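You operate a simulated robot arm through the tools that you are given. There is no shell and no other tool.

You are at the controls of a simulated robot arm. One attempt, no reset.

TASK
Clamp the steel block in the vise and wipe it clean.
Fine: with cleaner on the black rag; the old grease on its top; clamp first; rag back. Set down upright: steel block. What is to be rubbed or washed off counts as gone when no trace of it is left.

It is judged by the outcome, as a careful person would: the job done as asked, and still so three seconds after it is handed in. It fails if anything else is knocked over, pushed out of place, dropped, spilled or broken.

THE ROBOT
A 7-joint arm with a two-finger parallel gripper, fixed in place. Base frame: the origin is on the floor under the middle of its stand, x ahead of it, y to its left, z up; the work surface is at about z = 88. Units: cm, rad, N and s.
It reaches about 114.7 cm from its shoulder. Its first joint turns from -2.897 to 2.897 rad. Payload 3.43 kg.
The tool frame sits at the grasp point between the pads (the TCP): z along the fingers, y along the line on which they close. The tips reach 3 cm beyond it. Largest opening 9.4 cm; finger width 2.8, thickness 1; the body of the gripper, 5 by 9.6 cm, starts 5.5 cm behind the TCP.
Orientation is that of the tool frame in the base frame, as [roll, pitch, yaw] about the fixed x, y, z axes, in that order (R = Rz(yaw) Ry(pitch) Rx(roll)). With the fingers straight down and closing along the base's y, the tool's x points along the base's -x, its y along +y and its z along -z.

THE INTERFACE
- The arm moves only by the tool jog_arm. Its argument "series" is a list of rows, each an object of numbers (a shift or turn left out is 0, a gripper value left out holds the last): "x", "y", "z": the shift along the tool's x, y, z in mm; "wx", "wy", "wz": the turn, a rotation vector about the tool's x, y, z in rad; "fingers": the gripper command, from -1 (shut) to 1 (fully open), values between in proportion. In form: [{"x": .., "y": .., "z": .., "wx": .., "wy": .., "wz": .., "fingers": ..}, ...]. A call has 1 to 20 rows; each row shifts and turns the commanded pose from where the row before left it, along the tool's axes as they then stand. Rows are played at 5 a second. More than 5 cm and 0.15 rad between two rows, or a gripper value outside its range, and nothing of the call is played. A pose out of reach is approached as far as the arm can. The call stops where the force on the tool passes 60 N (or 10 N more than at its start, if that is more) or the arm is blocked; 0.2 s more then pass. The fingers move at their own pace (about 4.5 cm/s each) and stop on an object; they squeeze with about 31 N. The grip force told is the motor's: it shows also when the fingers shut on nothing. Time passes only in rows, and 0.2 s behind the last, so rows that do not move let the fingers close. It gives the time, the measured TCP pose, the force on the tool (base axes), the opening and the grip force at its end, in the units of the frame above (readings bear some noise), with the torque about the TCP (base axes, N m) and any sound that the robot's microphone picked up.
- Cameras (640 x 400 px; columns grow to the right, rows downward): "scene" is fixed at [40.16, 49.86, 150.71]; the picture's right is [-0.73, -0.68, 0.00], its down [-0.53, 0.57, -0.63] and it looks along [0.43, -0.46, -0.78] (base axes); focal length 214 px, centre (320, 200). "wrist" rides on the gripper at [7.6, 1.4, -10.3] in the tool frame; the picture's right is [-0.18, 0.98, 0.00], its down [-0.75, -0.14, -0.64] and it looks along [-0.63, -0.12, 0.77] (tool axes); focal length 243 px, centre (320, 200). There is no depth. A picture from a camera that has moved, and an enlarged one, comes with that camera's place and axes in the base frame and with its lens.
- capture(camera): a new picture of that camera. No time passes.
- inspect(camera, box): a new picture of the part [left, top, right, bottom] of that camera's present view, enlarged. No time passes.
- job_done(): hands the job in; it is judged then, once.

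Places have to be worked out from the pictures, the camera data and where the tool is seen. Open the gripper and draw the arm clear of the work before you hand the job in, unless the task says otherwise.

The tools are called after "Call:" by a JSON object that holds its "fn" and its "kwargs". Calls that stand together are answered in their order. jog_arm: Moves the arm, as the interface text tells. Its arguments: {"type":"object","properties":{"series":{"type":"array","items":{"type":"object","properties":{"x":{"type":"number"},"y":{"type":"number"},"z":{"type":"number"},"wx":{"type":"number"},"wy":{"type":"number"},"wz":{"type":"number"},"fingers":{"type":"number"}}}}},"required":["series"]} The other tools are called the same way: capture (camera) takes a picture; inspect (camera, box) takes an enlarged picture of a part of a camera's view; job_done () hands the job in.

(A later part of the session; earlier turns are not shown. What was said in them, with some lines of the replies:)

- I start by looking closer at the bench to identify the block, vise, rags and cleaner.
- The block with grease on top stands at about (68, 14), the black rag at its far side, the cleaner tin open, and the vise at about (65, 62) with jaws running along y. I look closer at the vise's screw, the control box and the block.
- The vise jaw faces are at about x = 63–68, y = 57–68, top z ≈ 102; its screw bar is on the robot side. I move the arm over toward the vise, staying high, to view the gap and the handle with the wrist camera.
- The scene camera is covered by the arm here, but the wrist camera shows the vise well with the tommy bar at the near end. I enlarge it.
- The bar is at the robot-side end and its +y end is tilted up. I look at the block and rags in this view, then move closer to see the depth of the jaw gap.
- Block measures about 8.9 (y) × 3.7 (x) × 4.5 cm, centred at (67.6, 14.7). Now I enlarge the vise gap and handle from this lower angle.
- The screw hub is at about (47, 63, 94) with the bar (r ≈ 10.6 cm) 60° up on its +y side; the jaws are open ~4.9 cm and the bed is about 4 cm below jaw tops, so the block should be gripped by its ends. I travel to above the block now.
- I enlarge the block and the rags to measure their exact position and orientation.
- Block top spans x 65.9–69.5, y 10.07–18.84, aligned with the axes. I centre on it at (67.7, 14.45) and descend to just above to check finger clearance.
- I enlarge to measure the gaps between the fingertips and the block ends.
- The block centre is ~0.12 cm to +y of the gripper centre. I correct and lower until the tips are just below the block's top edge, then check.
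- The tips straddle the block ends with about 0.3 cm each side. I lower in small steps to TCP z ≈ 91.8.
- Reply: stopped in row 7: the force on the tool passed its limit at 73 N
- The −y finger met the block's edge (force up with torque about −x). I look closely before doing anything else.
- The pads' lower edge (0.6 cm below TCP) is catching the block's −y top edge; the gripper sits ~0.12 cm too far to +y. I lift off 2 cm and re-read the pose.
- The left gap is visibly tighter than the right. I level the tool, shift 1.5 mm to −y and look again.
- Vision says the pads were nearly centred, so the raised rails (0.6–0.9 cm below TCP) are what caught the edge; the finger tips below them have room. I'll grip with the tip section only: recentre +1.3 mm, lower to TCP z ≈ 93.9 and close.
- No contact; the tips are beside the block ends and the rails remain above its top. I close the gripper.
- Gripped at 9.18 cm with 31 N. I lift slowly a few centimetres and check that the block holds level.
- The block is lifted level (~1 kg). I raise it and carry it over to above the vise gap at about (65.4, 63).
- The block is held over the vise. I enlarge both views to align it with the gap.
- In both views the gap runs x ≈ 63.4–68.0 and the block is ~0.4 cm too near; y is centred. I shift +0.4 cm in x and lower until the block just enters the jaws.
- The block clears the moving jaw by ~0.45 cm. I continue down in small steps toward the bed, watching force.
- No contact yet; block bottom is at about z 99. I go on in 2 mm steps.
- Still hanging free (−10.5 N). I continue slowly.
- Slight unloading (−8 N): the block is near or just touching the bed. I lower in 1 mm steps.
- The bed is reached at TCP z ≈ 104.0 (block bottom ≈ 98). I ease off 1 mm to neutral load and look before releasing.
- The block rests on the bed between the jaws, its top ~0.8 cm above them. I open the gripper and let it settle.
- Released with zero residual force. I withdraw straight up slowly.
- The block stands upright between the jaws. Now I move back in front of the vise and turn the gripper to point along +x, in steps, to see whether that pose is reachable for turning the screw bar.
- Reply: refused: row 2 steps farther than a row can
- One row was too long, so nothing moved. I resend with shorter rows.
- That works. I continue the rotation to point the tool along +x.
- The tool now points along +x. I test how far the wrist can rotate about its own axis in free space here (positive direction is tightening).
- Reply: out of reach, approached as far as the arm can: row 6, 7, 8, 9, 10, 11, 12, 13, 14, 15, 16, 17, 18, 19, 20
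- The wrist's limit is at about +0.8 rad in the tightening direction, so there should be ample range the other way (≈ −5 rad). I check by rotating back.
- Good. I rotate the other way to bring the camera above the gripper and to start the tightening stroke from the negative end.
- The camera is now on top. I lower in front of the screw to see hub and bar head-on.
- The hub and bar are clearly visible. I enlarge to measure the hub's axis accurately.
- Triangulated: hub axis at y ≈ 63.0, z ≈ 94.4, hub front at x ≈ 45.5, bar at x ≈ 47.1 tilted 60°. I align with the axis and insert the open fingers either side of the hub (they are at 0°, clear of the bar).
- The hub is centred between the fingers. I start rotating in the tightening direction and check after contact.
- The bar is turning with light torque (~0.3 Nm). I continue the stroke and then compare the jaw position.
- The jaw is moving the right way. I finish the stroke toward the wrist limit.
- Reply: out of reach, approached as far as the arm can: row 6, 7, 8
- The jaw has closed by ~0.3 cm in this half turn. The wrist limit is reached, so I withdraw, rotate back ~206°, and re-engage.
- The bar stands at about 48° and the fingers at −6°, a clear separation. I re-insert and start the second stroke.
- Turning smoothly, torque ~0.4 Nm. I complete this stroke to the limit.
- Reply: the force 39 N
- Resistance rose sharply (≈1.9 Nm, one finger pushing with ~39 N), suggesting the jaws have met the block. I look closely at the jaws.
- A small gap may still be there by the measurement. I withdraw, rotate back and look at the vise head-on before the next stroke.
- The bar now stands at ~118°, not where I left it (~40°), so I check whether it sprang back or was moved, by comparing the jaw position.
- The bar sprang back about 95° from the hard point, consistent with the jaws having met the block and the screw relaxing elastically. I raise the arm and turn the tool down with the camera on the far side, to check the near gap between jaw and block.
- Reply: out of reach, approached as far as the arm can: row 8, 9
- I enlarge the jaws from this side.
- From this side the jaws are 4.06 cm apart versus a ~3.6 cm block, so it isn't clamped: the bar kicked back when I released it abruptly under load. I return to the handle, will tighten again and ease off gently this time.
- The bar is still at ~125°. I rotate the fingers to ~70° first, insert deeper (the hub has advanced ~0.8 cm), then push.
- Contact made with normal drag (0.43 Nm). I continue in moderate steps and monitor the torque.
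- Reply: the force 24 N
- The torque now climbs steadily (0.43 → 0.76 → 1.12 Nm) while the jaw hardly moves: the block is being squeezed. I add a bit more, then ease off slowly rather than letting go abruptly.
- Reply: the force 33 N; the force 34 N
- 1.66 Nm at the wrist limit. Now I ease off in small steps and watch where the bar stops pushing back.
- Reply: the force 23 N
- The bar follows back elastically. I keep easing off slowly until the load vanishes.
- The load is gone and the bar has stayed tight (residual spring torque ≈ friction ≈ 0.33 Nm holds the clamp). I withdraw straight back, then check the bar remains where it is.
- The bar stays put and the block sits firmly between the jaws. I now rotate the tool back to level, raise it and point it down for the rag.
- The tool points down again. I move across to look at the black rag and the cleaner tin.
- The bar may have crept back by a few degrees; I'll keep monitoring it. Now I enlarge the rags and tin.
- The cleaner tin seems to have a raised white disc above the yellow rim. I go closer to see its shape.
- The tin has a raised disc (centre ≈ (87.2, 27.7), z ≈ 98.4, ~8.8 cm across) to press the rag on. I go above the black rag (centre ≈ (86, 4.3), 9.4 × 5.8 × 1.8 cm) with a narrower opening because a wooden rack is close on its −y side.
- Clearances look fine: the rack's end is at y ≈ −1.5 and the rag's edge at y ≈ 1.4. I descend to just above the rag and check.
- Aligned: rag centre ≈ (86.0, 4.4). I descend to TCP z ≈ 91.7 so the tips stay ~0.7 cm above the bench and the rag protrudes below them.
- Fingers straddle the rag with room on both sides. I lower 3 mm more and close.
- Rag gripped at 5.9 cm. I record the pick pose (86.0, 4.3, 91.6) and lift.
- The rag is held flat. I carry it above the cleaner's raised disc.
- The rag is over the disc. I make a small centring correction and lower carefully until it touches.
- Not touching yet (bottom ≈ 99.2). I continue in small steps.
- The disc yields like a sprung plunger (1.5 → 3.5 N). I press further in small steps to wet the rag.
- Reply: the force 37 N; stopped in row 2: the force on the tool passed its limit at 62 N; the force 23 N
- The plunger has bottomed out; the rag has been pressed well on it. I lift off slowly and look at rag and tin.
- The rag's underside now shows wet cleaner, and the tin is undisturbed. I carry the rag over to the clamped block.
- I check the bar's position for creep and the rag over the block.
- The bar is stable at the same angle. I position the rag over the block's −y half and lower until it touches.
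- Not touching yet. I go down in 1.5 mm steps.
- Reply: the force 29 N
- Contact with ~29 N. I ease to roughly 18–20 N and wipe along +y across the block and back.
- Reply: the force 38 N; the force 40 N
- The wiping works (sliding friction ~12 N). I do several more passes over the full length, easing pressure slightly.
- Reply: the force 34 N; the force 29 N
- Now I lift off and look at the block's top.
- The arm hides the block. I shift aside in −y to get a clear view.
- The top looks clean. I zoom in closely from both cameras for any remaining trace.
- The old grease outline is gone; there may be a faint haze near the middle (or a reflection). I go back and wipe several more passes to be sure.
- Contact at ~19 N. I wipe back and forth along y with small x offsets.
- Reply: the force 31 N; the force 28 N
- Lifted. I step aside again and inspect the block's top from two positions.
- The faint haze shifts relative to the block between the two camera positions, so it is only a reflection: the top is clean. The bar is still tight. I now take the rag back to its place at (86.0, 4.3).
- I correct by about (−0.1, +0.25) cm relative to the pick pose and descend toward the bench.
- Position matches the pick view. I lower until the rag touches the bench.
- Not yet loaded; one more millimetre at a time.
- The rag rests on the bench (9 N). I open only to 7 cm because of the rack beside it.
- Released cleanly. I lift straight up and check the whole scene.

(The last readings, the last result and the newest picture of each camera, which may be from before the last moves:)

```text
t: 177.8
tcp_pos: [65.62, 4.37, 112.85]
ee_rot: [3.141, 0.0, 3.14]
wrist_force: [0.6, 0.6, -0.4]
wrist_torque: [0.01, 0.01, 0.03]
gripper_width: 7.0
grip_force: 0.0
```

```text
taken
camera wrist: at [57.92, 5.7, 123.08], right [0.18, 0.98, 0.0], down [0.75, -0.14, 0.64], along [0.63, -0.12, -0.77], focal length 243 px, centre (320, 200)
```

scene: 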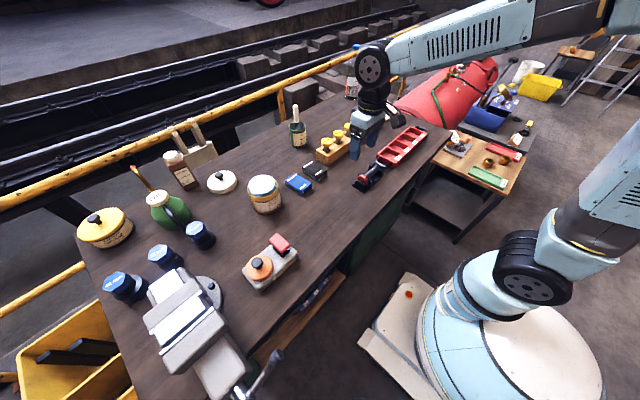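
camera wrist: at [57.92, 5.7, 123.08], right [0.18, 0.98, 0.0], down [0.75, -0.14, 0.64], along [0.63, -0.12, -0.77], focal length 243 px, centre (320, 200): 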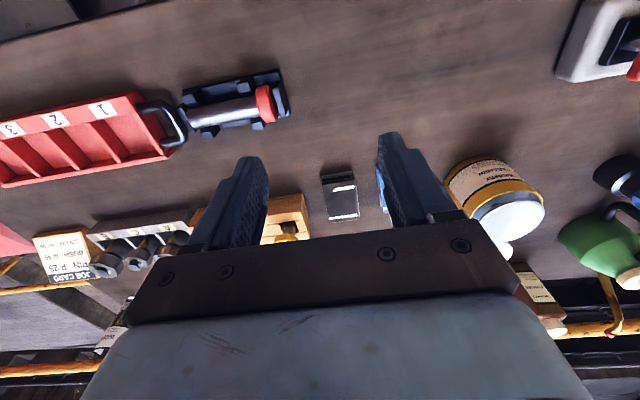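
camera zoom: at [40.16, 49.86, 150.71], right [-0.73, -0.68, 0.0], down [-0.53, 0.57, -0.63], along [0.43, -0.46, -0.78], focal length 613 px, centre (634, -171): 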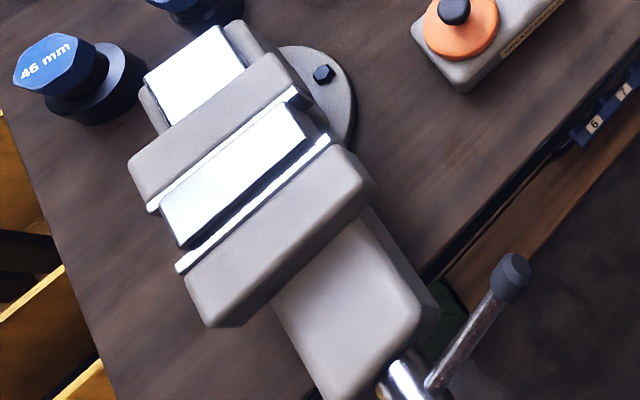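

Everything is in place and the rag is back. I do one more check of the clamp by viewing the jaws end-on, looking along +y.

Call:
{"fn": "jog_arm", "kwargs": {"series": [{"z": -40}, {"z": -30}, {"y": 40}, {"y": 40}, {"y": 40}, {"y": 40}, {"y": 40}, {"y": 40}, {"y": 40}, {"y": 40}, {"y": 40}, {"y": 40}, {"y": 40}, {"y": 40}, {}]}}

Call:
{"fn": "jog_arm", "kwargs": {"series": [{"wz": -0.15}, {"wz": -0.15}, {"wz": -0.15}, {"wz": -0.15}, {"wz": -0.15}, {"wz": -0.15}, {"wz": -0.15}, {"wz": -0.15}, {"wz": -0.15}, {"wz": -0.15}, {"wz": -0.071}, {}]}}

Call:
{"fn": "capture", "kwargs": {"camera": "wrist"}}

```text
t: 181.0
tcp_pos: [65.77, 52.33, 119.96]
ee_rot: [3.141, -0.003, 3.139]
wrist_force: [0.1, -1.4, 0.7]
wrist_torque: [0.04, 0.03, -0.02]
gripper_width: 6.98
grip_force: 0.0
```

```text
t: 183.6
tcp_pos: [65.88, 52.32, 119.85]
ee_rot: [3.139, 0.002, -1.569]
wrist_force: [0.0, -0.7, -0.5]
wrist_torque: [0.01, 0.02, -0.01]
gripper_width: 7.0
grip_force: 0.0
```

```text
taken
camera wrist: at [64.39, 44.74, 130.16], right [-0.98, 0.18, 0.0], down [0.14, 0.75, 0.64], along [0.12, 0.63, -0.77], focal length 243 px, centre (320, 200)
```

wrist: 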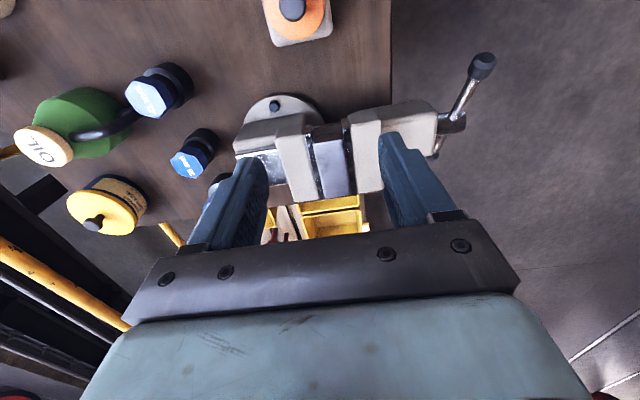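

Call:
{"fn": "inspect", "kwargs": {"camera": "wrist", "box": [290, 100, 380, 210]}}

Call:
{"fn": "inspect", "kwargs": {"camera": "wrist", "box": [300, 110, 360, 160]}}

```text
3.64 times, centred on (335, 155) of wrist
camera zoom: at [64.39, 44.74, 130.16], right [-0.98, 0.18, 0.0], down [0.14, 0.75, 0.64], along [0.12, 0.63, -0.77], focal length 882 px, centre (266, 364)
```

zoom: 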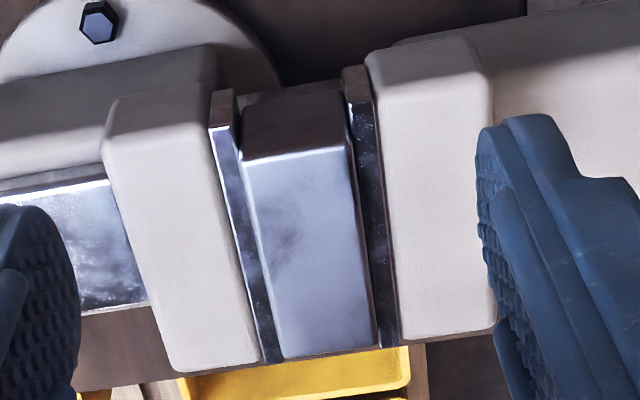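

```text
8.00 times, centred on (330, 135) of wrist
camera zoom: at [64.39, 44.74, 130.16], right [-0.98, 0.18, 0.0], down [0.14, 0.75, 0.64], along [0.12, 0.63, -0.77], focal length 1941 px, centre (240, 720)
```

zoom: 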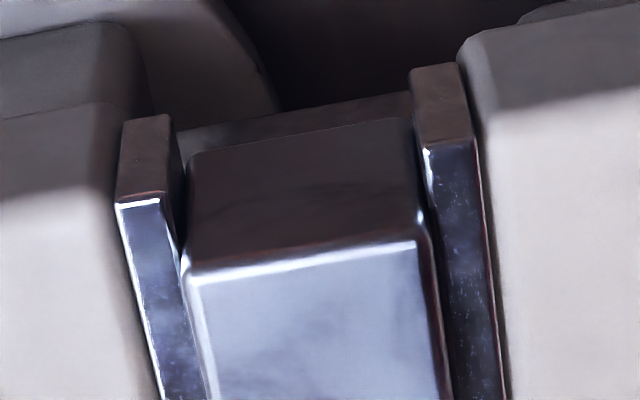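

The jaws are flush against the block on both sides, so it is clamped. But I see a faint smudge on the top again, so I enlarge it to decide whether it is residue or a reflection.

Call:
{"fn": "inspect", "kwargs": {"camera": "wrist", "box": [315, 130, 375, 205]}}

Call:
{"fn": "inspect", "kwargs": {"camera": "wrist", "box": [345, 140, 365, 165]}}

Call:
{"fn": "inspect", "kwargs": {"camera": "scene", "box": [165, 290, 215, 335]}}

```text
5.33 times, centred on (345, 168) of wrist
camera zoom: at [64.39, 44.74, 130.16], right [-0.98, 0.18, 0.0], down [0.14, 0.75, 0.64], along [0.12, 0.63, -0.77], focal length 1294 px, centre (187, 373)
```

zoom: 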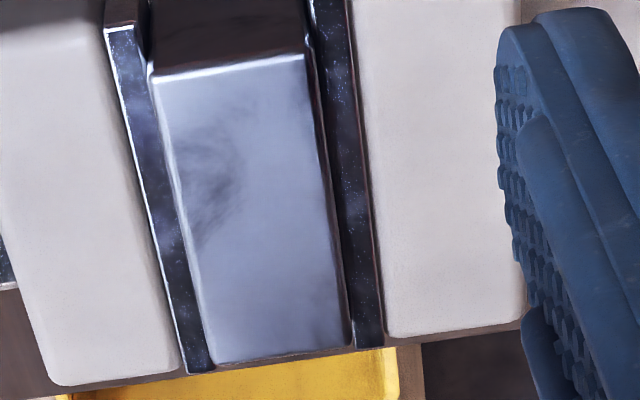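

```text
16.00 times, centred on (355, 152) of wrist
camera zoom: at [64.39, 44.74, 130.16], right [-0.98, 0.18, 0.0], down [0.14, 0.75, 0.64], along [0.12, 0.63, -0.77], focal length 3882 px, centre (-240, 960)
```

zoom: 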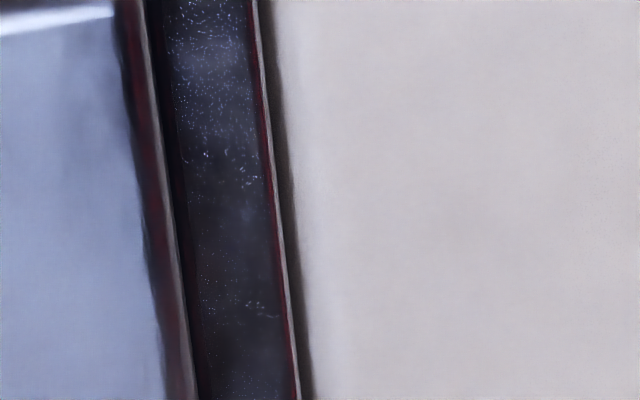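

```text
8.89 times, centred on (190, 312) of scene
camera zoom: at [40.16, 49.86, 150.71], right [-0.73, -0.68, 0.0], down [-0.53, 0.57, -0.63], along [0.43, -0.46, -0.78], focal length 1906 px, centre (1476, -800)
```

zoom: 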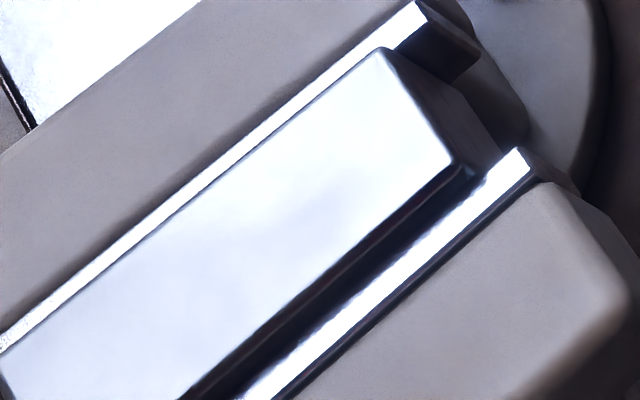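

The smudge projects to the same spot (≈(66.6, 61.3)) from different viewpoints, so it could be real residue or the steel's own texture. I move the camera closer to judge.

Call:
{"fn": "jog_arm", "kwargs": {"series": [{"y": -21, "x": -20}, {"x": -20, "z": 20}, {"z": 40}, {"z": 40}, {}]}}

Call:
{"fn": "capture", "kwargs": {"camera": "wrist"}}

```text
t: 184.8
tcp_pos: [68.06, 56.37, 109.98]
ee_rot: [3.14, 0.002, -1.571]
wrist_force: [-0.5, -0.1, 0.2]
wrist_torque: [0.01, -0.02, -0.03]
gripper_width: 7.02
grip_force: 0.0
```

```text
taken
camera wrist: at [66.57, 48.76, 120.16], right [-0.98, 0.19, 0.0], down [0.14, 0.75, 0.64], along [0.12, 0.63, -0.77], focal length 243 px, centre (320, 200)
```

wrist: 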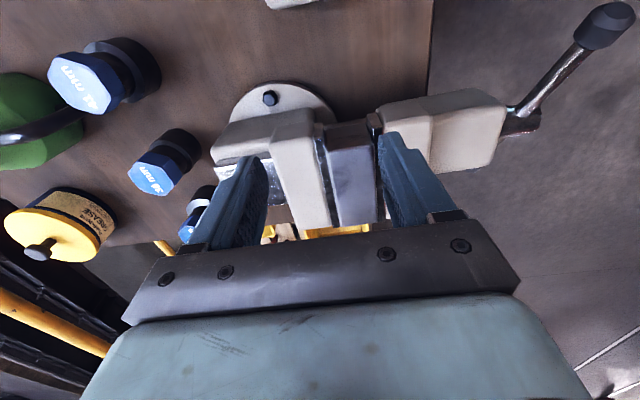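

Call:
{"fn": "inspect", "kwargs": {"camera": "wrist", "box": [305, 105, 395, 235]}}

Call:
{"fn": "inspect", "kwargs": {"camera": "wrist", "box": [320, 140, 380, 190]}}

```text
3.08 times, centred on (350, 170) of wrist
camera zoom: at [66.57, 48.76, 120.16], right [-0.98, 0.19, 0.0], down [0.14, 0.75, 0.64], along [0.12, 0.63, -0.77], focal length 746 px, centre (228, 292)
```

zoom: 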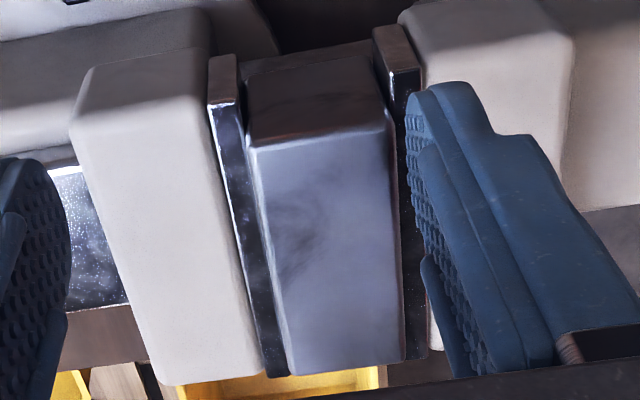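

```text
8.00 times, centred on (350, 165) of wrist
camera zoom: at [66.57, 48.76, 120.16], right [-0.98, 0.19, 0.0], down [0.14, 0.75, 0.64], along [0.12, 0.63, -0.77], focal length 1941 px, centre (80, 480)
```

zoom: 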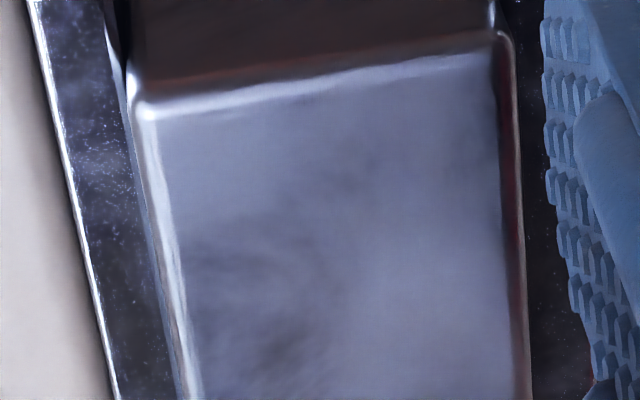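

The steel elsewhere on the vise has a similar cloudy texture, but I want to be sure. From the far (+x) side the grease showed up dark brown with high contrast, so I view it again from there.

Call:
{"fn": "jog_arm", "kwargs": {"series": [{"z": -40}, {"z": -40}, {"z": -40}, {"wz": -0.15}, {"wz": -0.15}, {"wz": -0.15}, {"wz": -0.15}, {"wz": -0.15}, {"wz": -0.15}, {"wz": -0.15}, {"wz": -0.15}, {"wz": -0.15}, {"wz": -0.15}, {"wz": -0.071}, {}]}}

Call:
{"fn": "jog_arm", "kwargs": {"series": [{"x": 20, "y": -40}, {"x": 20, "y": -10}, {"x": 10}, {}]}}

Call:
{"fn": "capture", "kwargs": {"camera": "wrist"}}

```text
t: 188.0
tcp_pos: [68.14, 56.36, 121.94]
ee_rot: [-3.141, 0.002, 0.0]
wrist_force: [0.6, 1.2, -0.1]
wrist_torque: [-0.01, 0.03, 0.01]
gripper_width: 7.01
grip_force: 0.1
```

```text
t: 189.0
tcp_pos: [72.97, 61.35, 121.84]
ee_rot: [-3.139, -0.001, -0.002]
wrist_force: [0.3, -0.4, -0.1]
wrist_torque: [0.0, 0.01, -0.03]
gripper_width: 7.01
grip_force: 0.2
```

```text
taken
camera wrist: at [80.54, 60.01, 132.09], right [-0.19, -0.98, 0.0], down [-0.75, 0.14, 0.64], along [-0.63, 0.12, -0.77], focal length 243 px, centre (320, 200)
```

wrist: 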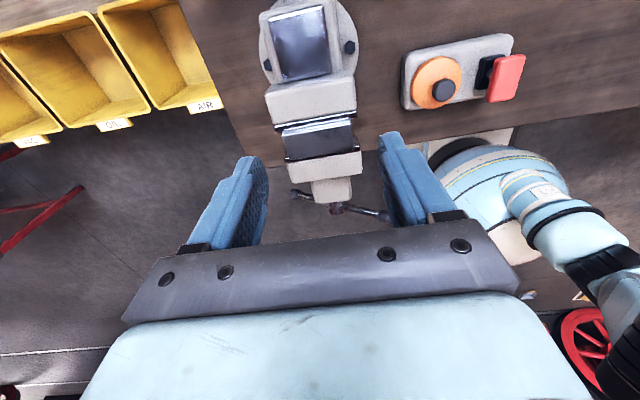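

Call:
{"fn": "inspect", "kwargs": {"camera": "wrist", "box": [260, 80, 380, 200]}}

Call:
{"fn": "inspect", "kwargs": {"camera": "wrist", "box": [275, 110, 365, 170]}}

```text
3.33 times, centred on (320, 140) of wrist
camera zoom: at [80.54, 60.01, 132.09], right [-0.19, -0.98, 0.0], down [-0.75, 0.14, 0.64], along [-0.63, 0.12, -0.77], focal length 809 px, centre (320, 400)
```

zoom: 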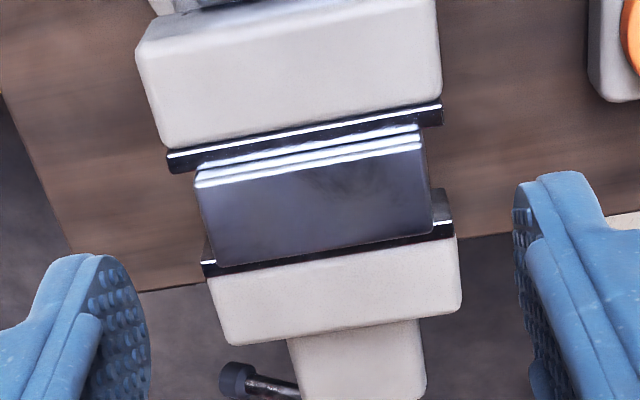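

```text
6.67 times, centred on (320, 140) of wrist
camera zoom: at [80.54, 60.01, 132.09], right [-0.19, -0.98, 0.0], down [-0.75, 0.14, 0.64], along [-0.63, 0.12, -0.77], focal length 1618 px, centre (320, 600)
```

zoom: 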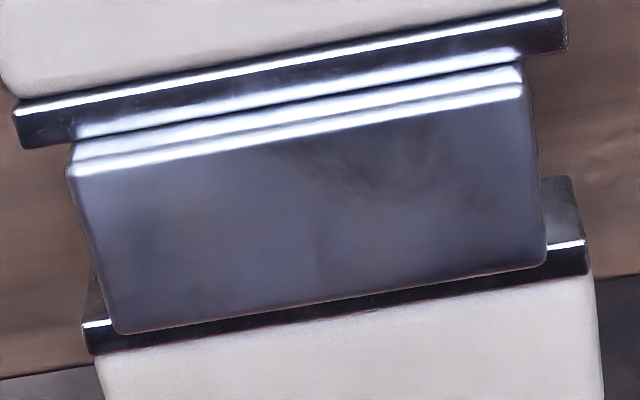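

From this side the dark-brown grease is completely gone; only the steel's faint mottling (unchanged by the second round of wiping) remains, and the jaws sit flush on the block. I open the gripper, draw the arm clear and make a final check.

Call:
{"fn": "jog_arm", "kwargs": {"series": [{"z": -40}, {"z": -40, "fingers": 1}, {"x": -14, "y": 35}, {"x": -14, "y": 35}, {"x": -14, "y": 35}, {"x": -14, "y": 35}, {"x": -14, "y": 35}, {"x": -14, "y": 35}, {"x": -14, "y": 35}, {"x": -14, "y": 35}, {"x": -14, "y": 35}, {"x": -14, "y": 35}, {"x": -14, "y": 35}, {"x": -14, "y": 35}, {}, {}]}}

Call:
{"fn": "capture", "kwargs": {"camera": "scene"}}

Call:
{"fn": "inspect", "kwargs": {"camera": "scene", "box": [130, 260, 290, 400]}}

Call:
{"fn": "inspect", "kwargs": {"camera": "scene", "box": [220, 100, 440, 240]}}

```text
t: 192.4
tcp_pos: [55.47, 18.59, 124.48]
ee_rot: [-3.14, 0.001, -0.001]
wrist_force: [-0.8, -0.8, 0.5]
wrist_torque: [0.01, 0.01, -0.02]
gripper_width: 9.38
grip_force: 0.0
out of reach, approached as far as the arm can: row 1, 2
```

```text
taken
```

scene: 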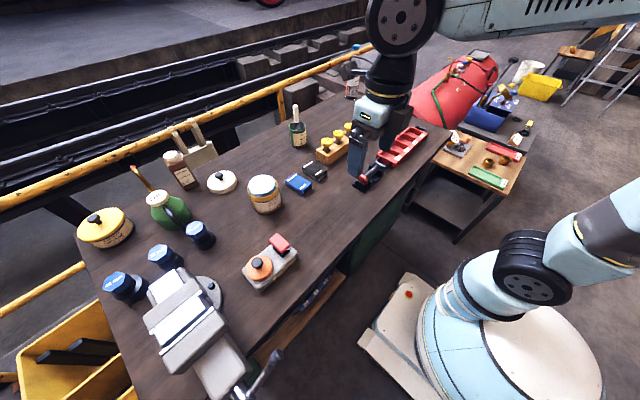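

```text
2.86 times, centred on (210, 330) of scene
camera zoom: at [40.16, 49.86, 150.71], right [-0.73, -0.68, 0.0], down [-0.53, 0.57, -0.63], along [0.43, -0.46, -0.78], focal length 613 px, centre (634, -171)
```

zoom: 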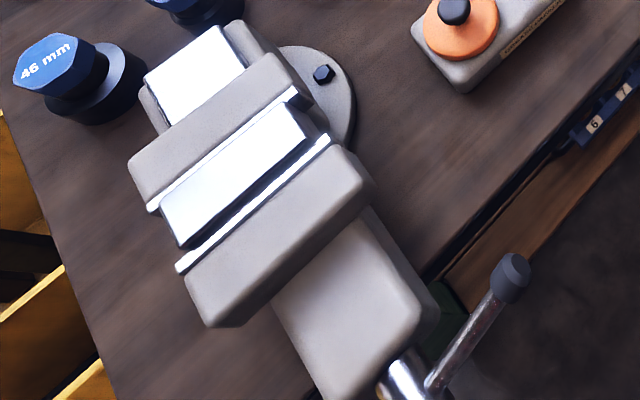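

```text
2.86 times, centred on (330, 170) of scene
camera zoom: at [40.16, 49.86, 150.71], right [-0.73, -0.68, 0.0], down [-0.53, 0.57, -0.63], along [0.43, -0.46, -0.78], focal length 613 px, centre (291, 286)
```

zoom: 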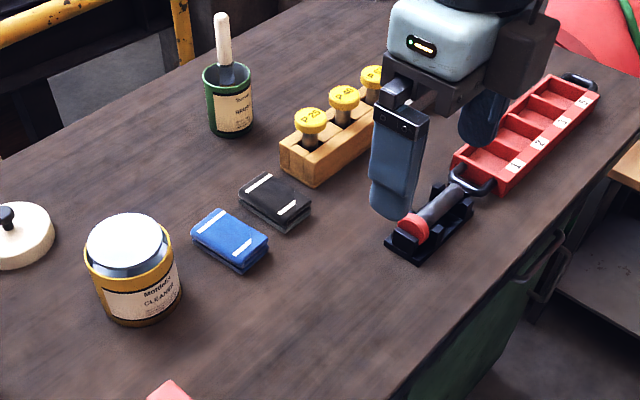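

The rag lies exactly where it was. The block is clean and held upright in the vise, the bar hasn't moved, nothing else is disturbed, and the gripper is open with the arm clear. I hand in the job.

Call:
{"fn": "job_done", "kwargs": {}}

```text
The job is handed in.
```

I clamped the steel block upright in the vise, wiped the grease off its top and put the black rag back. The job is handed in.

- **Clamp:** The jaws sit flush on both ends of the block. I tightened the screw to about 1.7 Nm, and friction now holds it at roughly 0.3 Nm. The bar crept back about 8° in total, mostly while I was wiping, then stayed put for the last 30 seconds. On my first try I let go of the bar under load and it kicked back. I tightened it again and eased off slowly before wiping.
- **Grease:** I pressed the rag onto the cleaner tin's sprung disc, then did two rounds of several passes each. The brown patch and its outline are gone from every view I took. A faint grey mark remains near one edge. I took it for the steel's own texture, because it kept to the same spot from several angles and the second round didn't change it. I can't fully rule out residue.
- **Rag and surroundings:** The black rag lies in its original spot. Everything else on the bench looked unmoved in the final picture, and the gripper is open with the arm clear.
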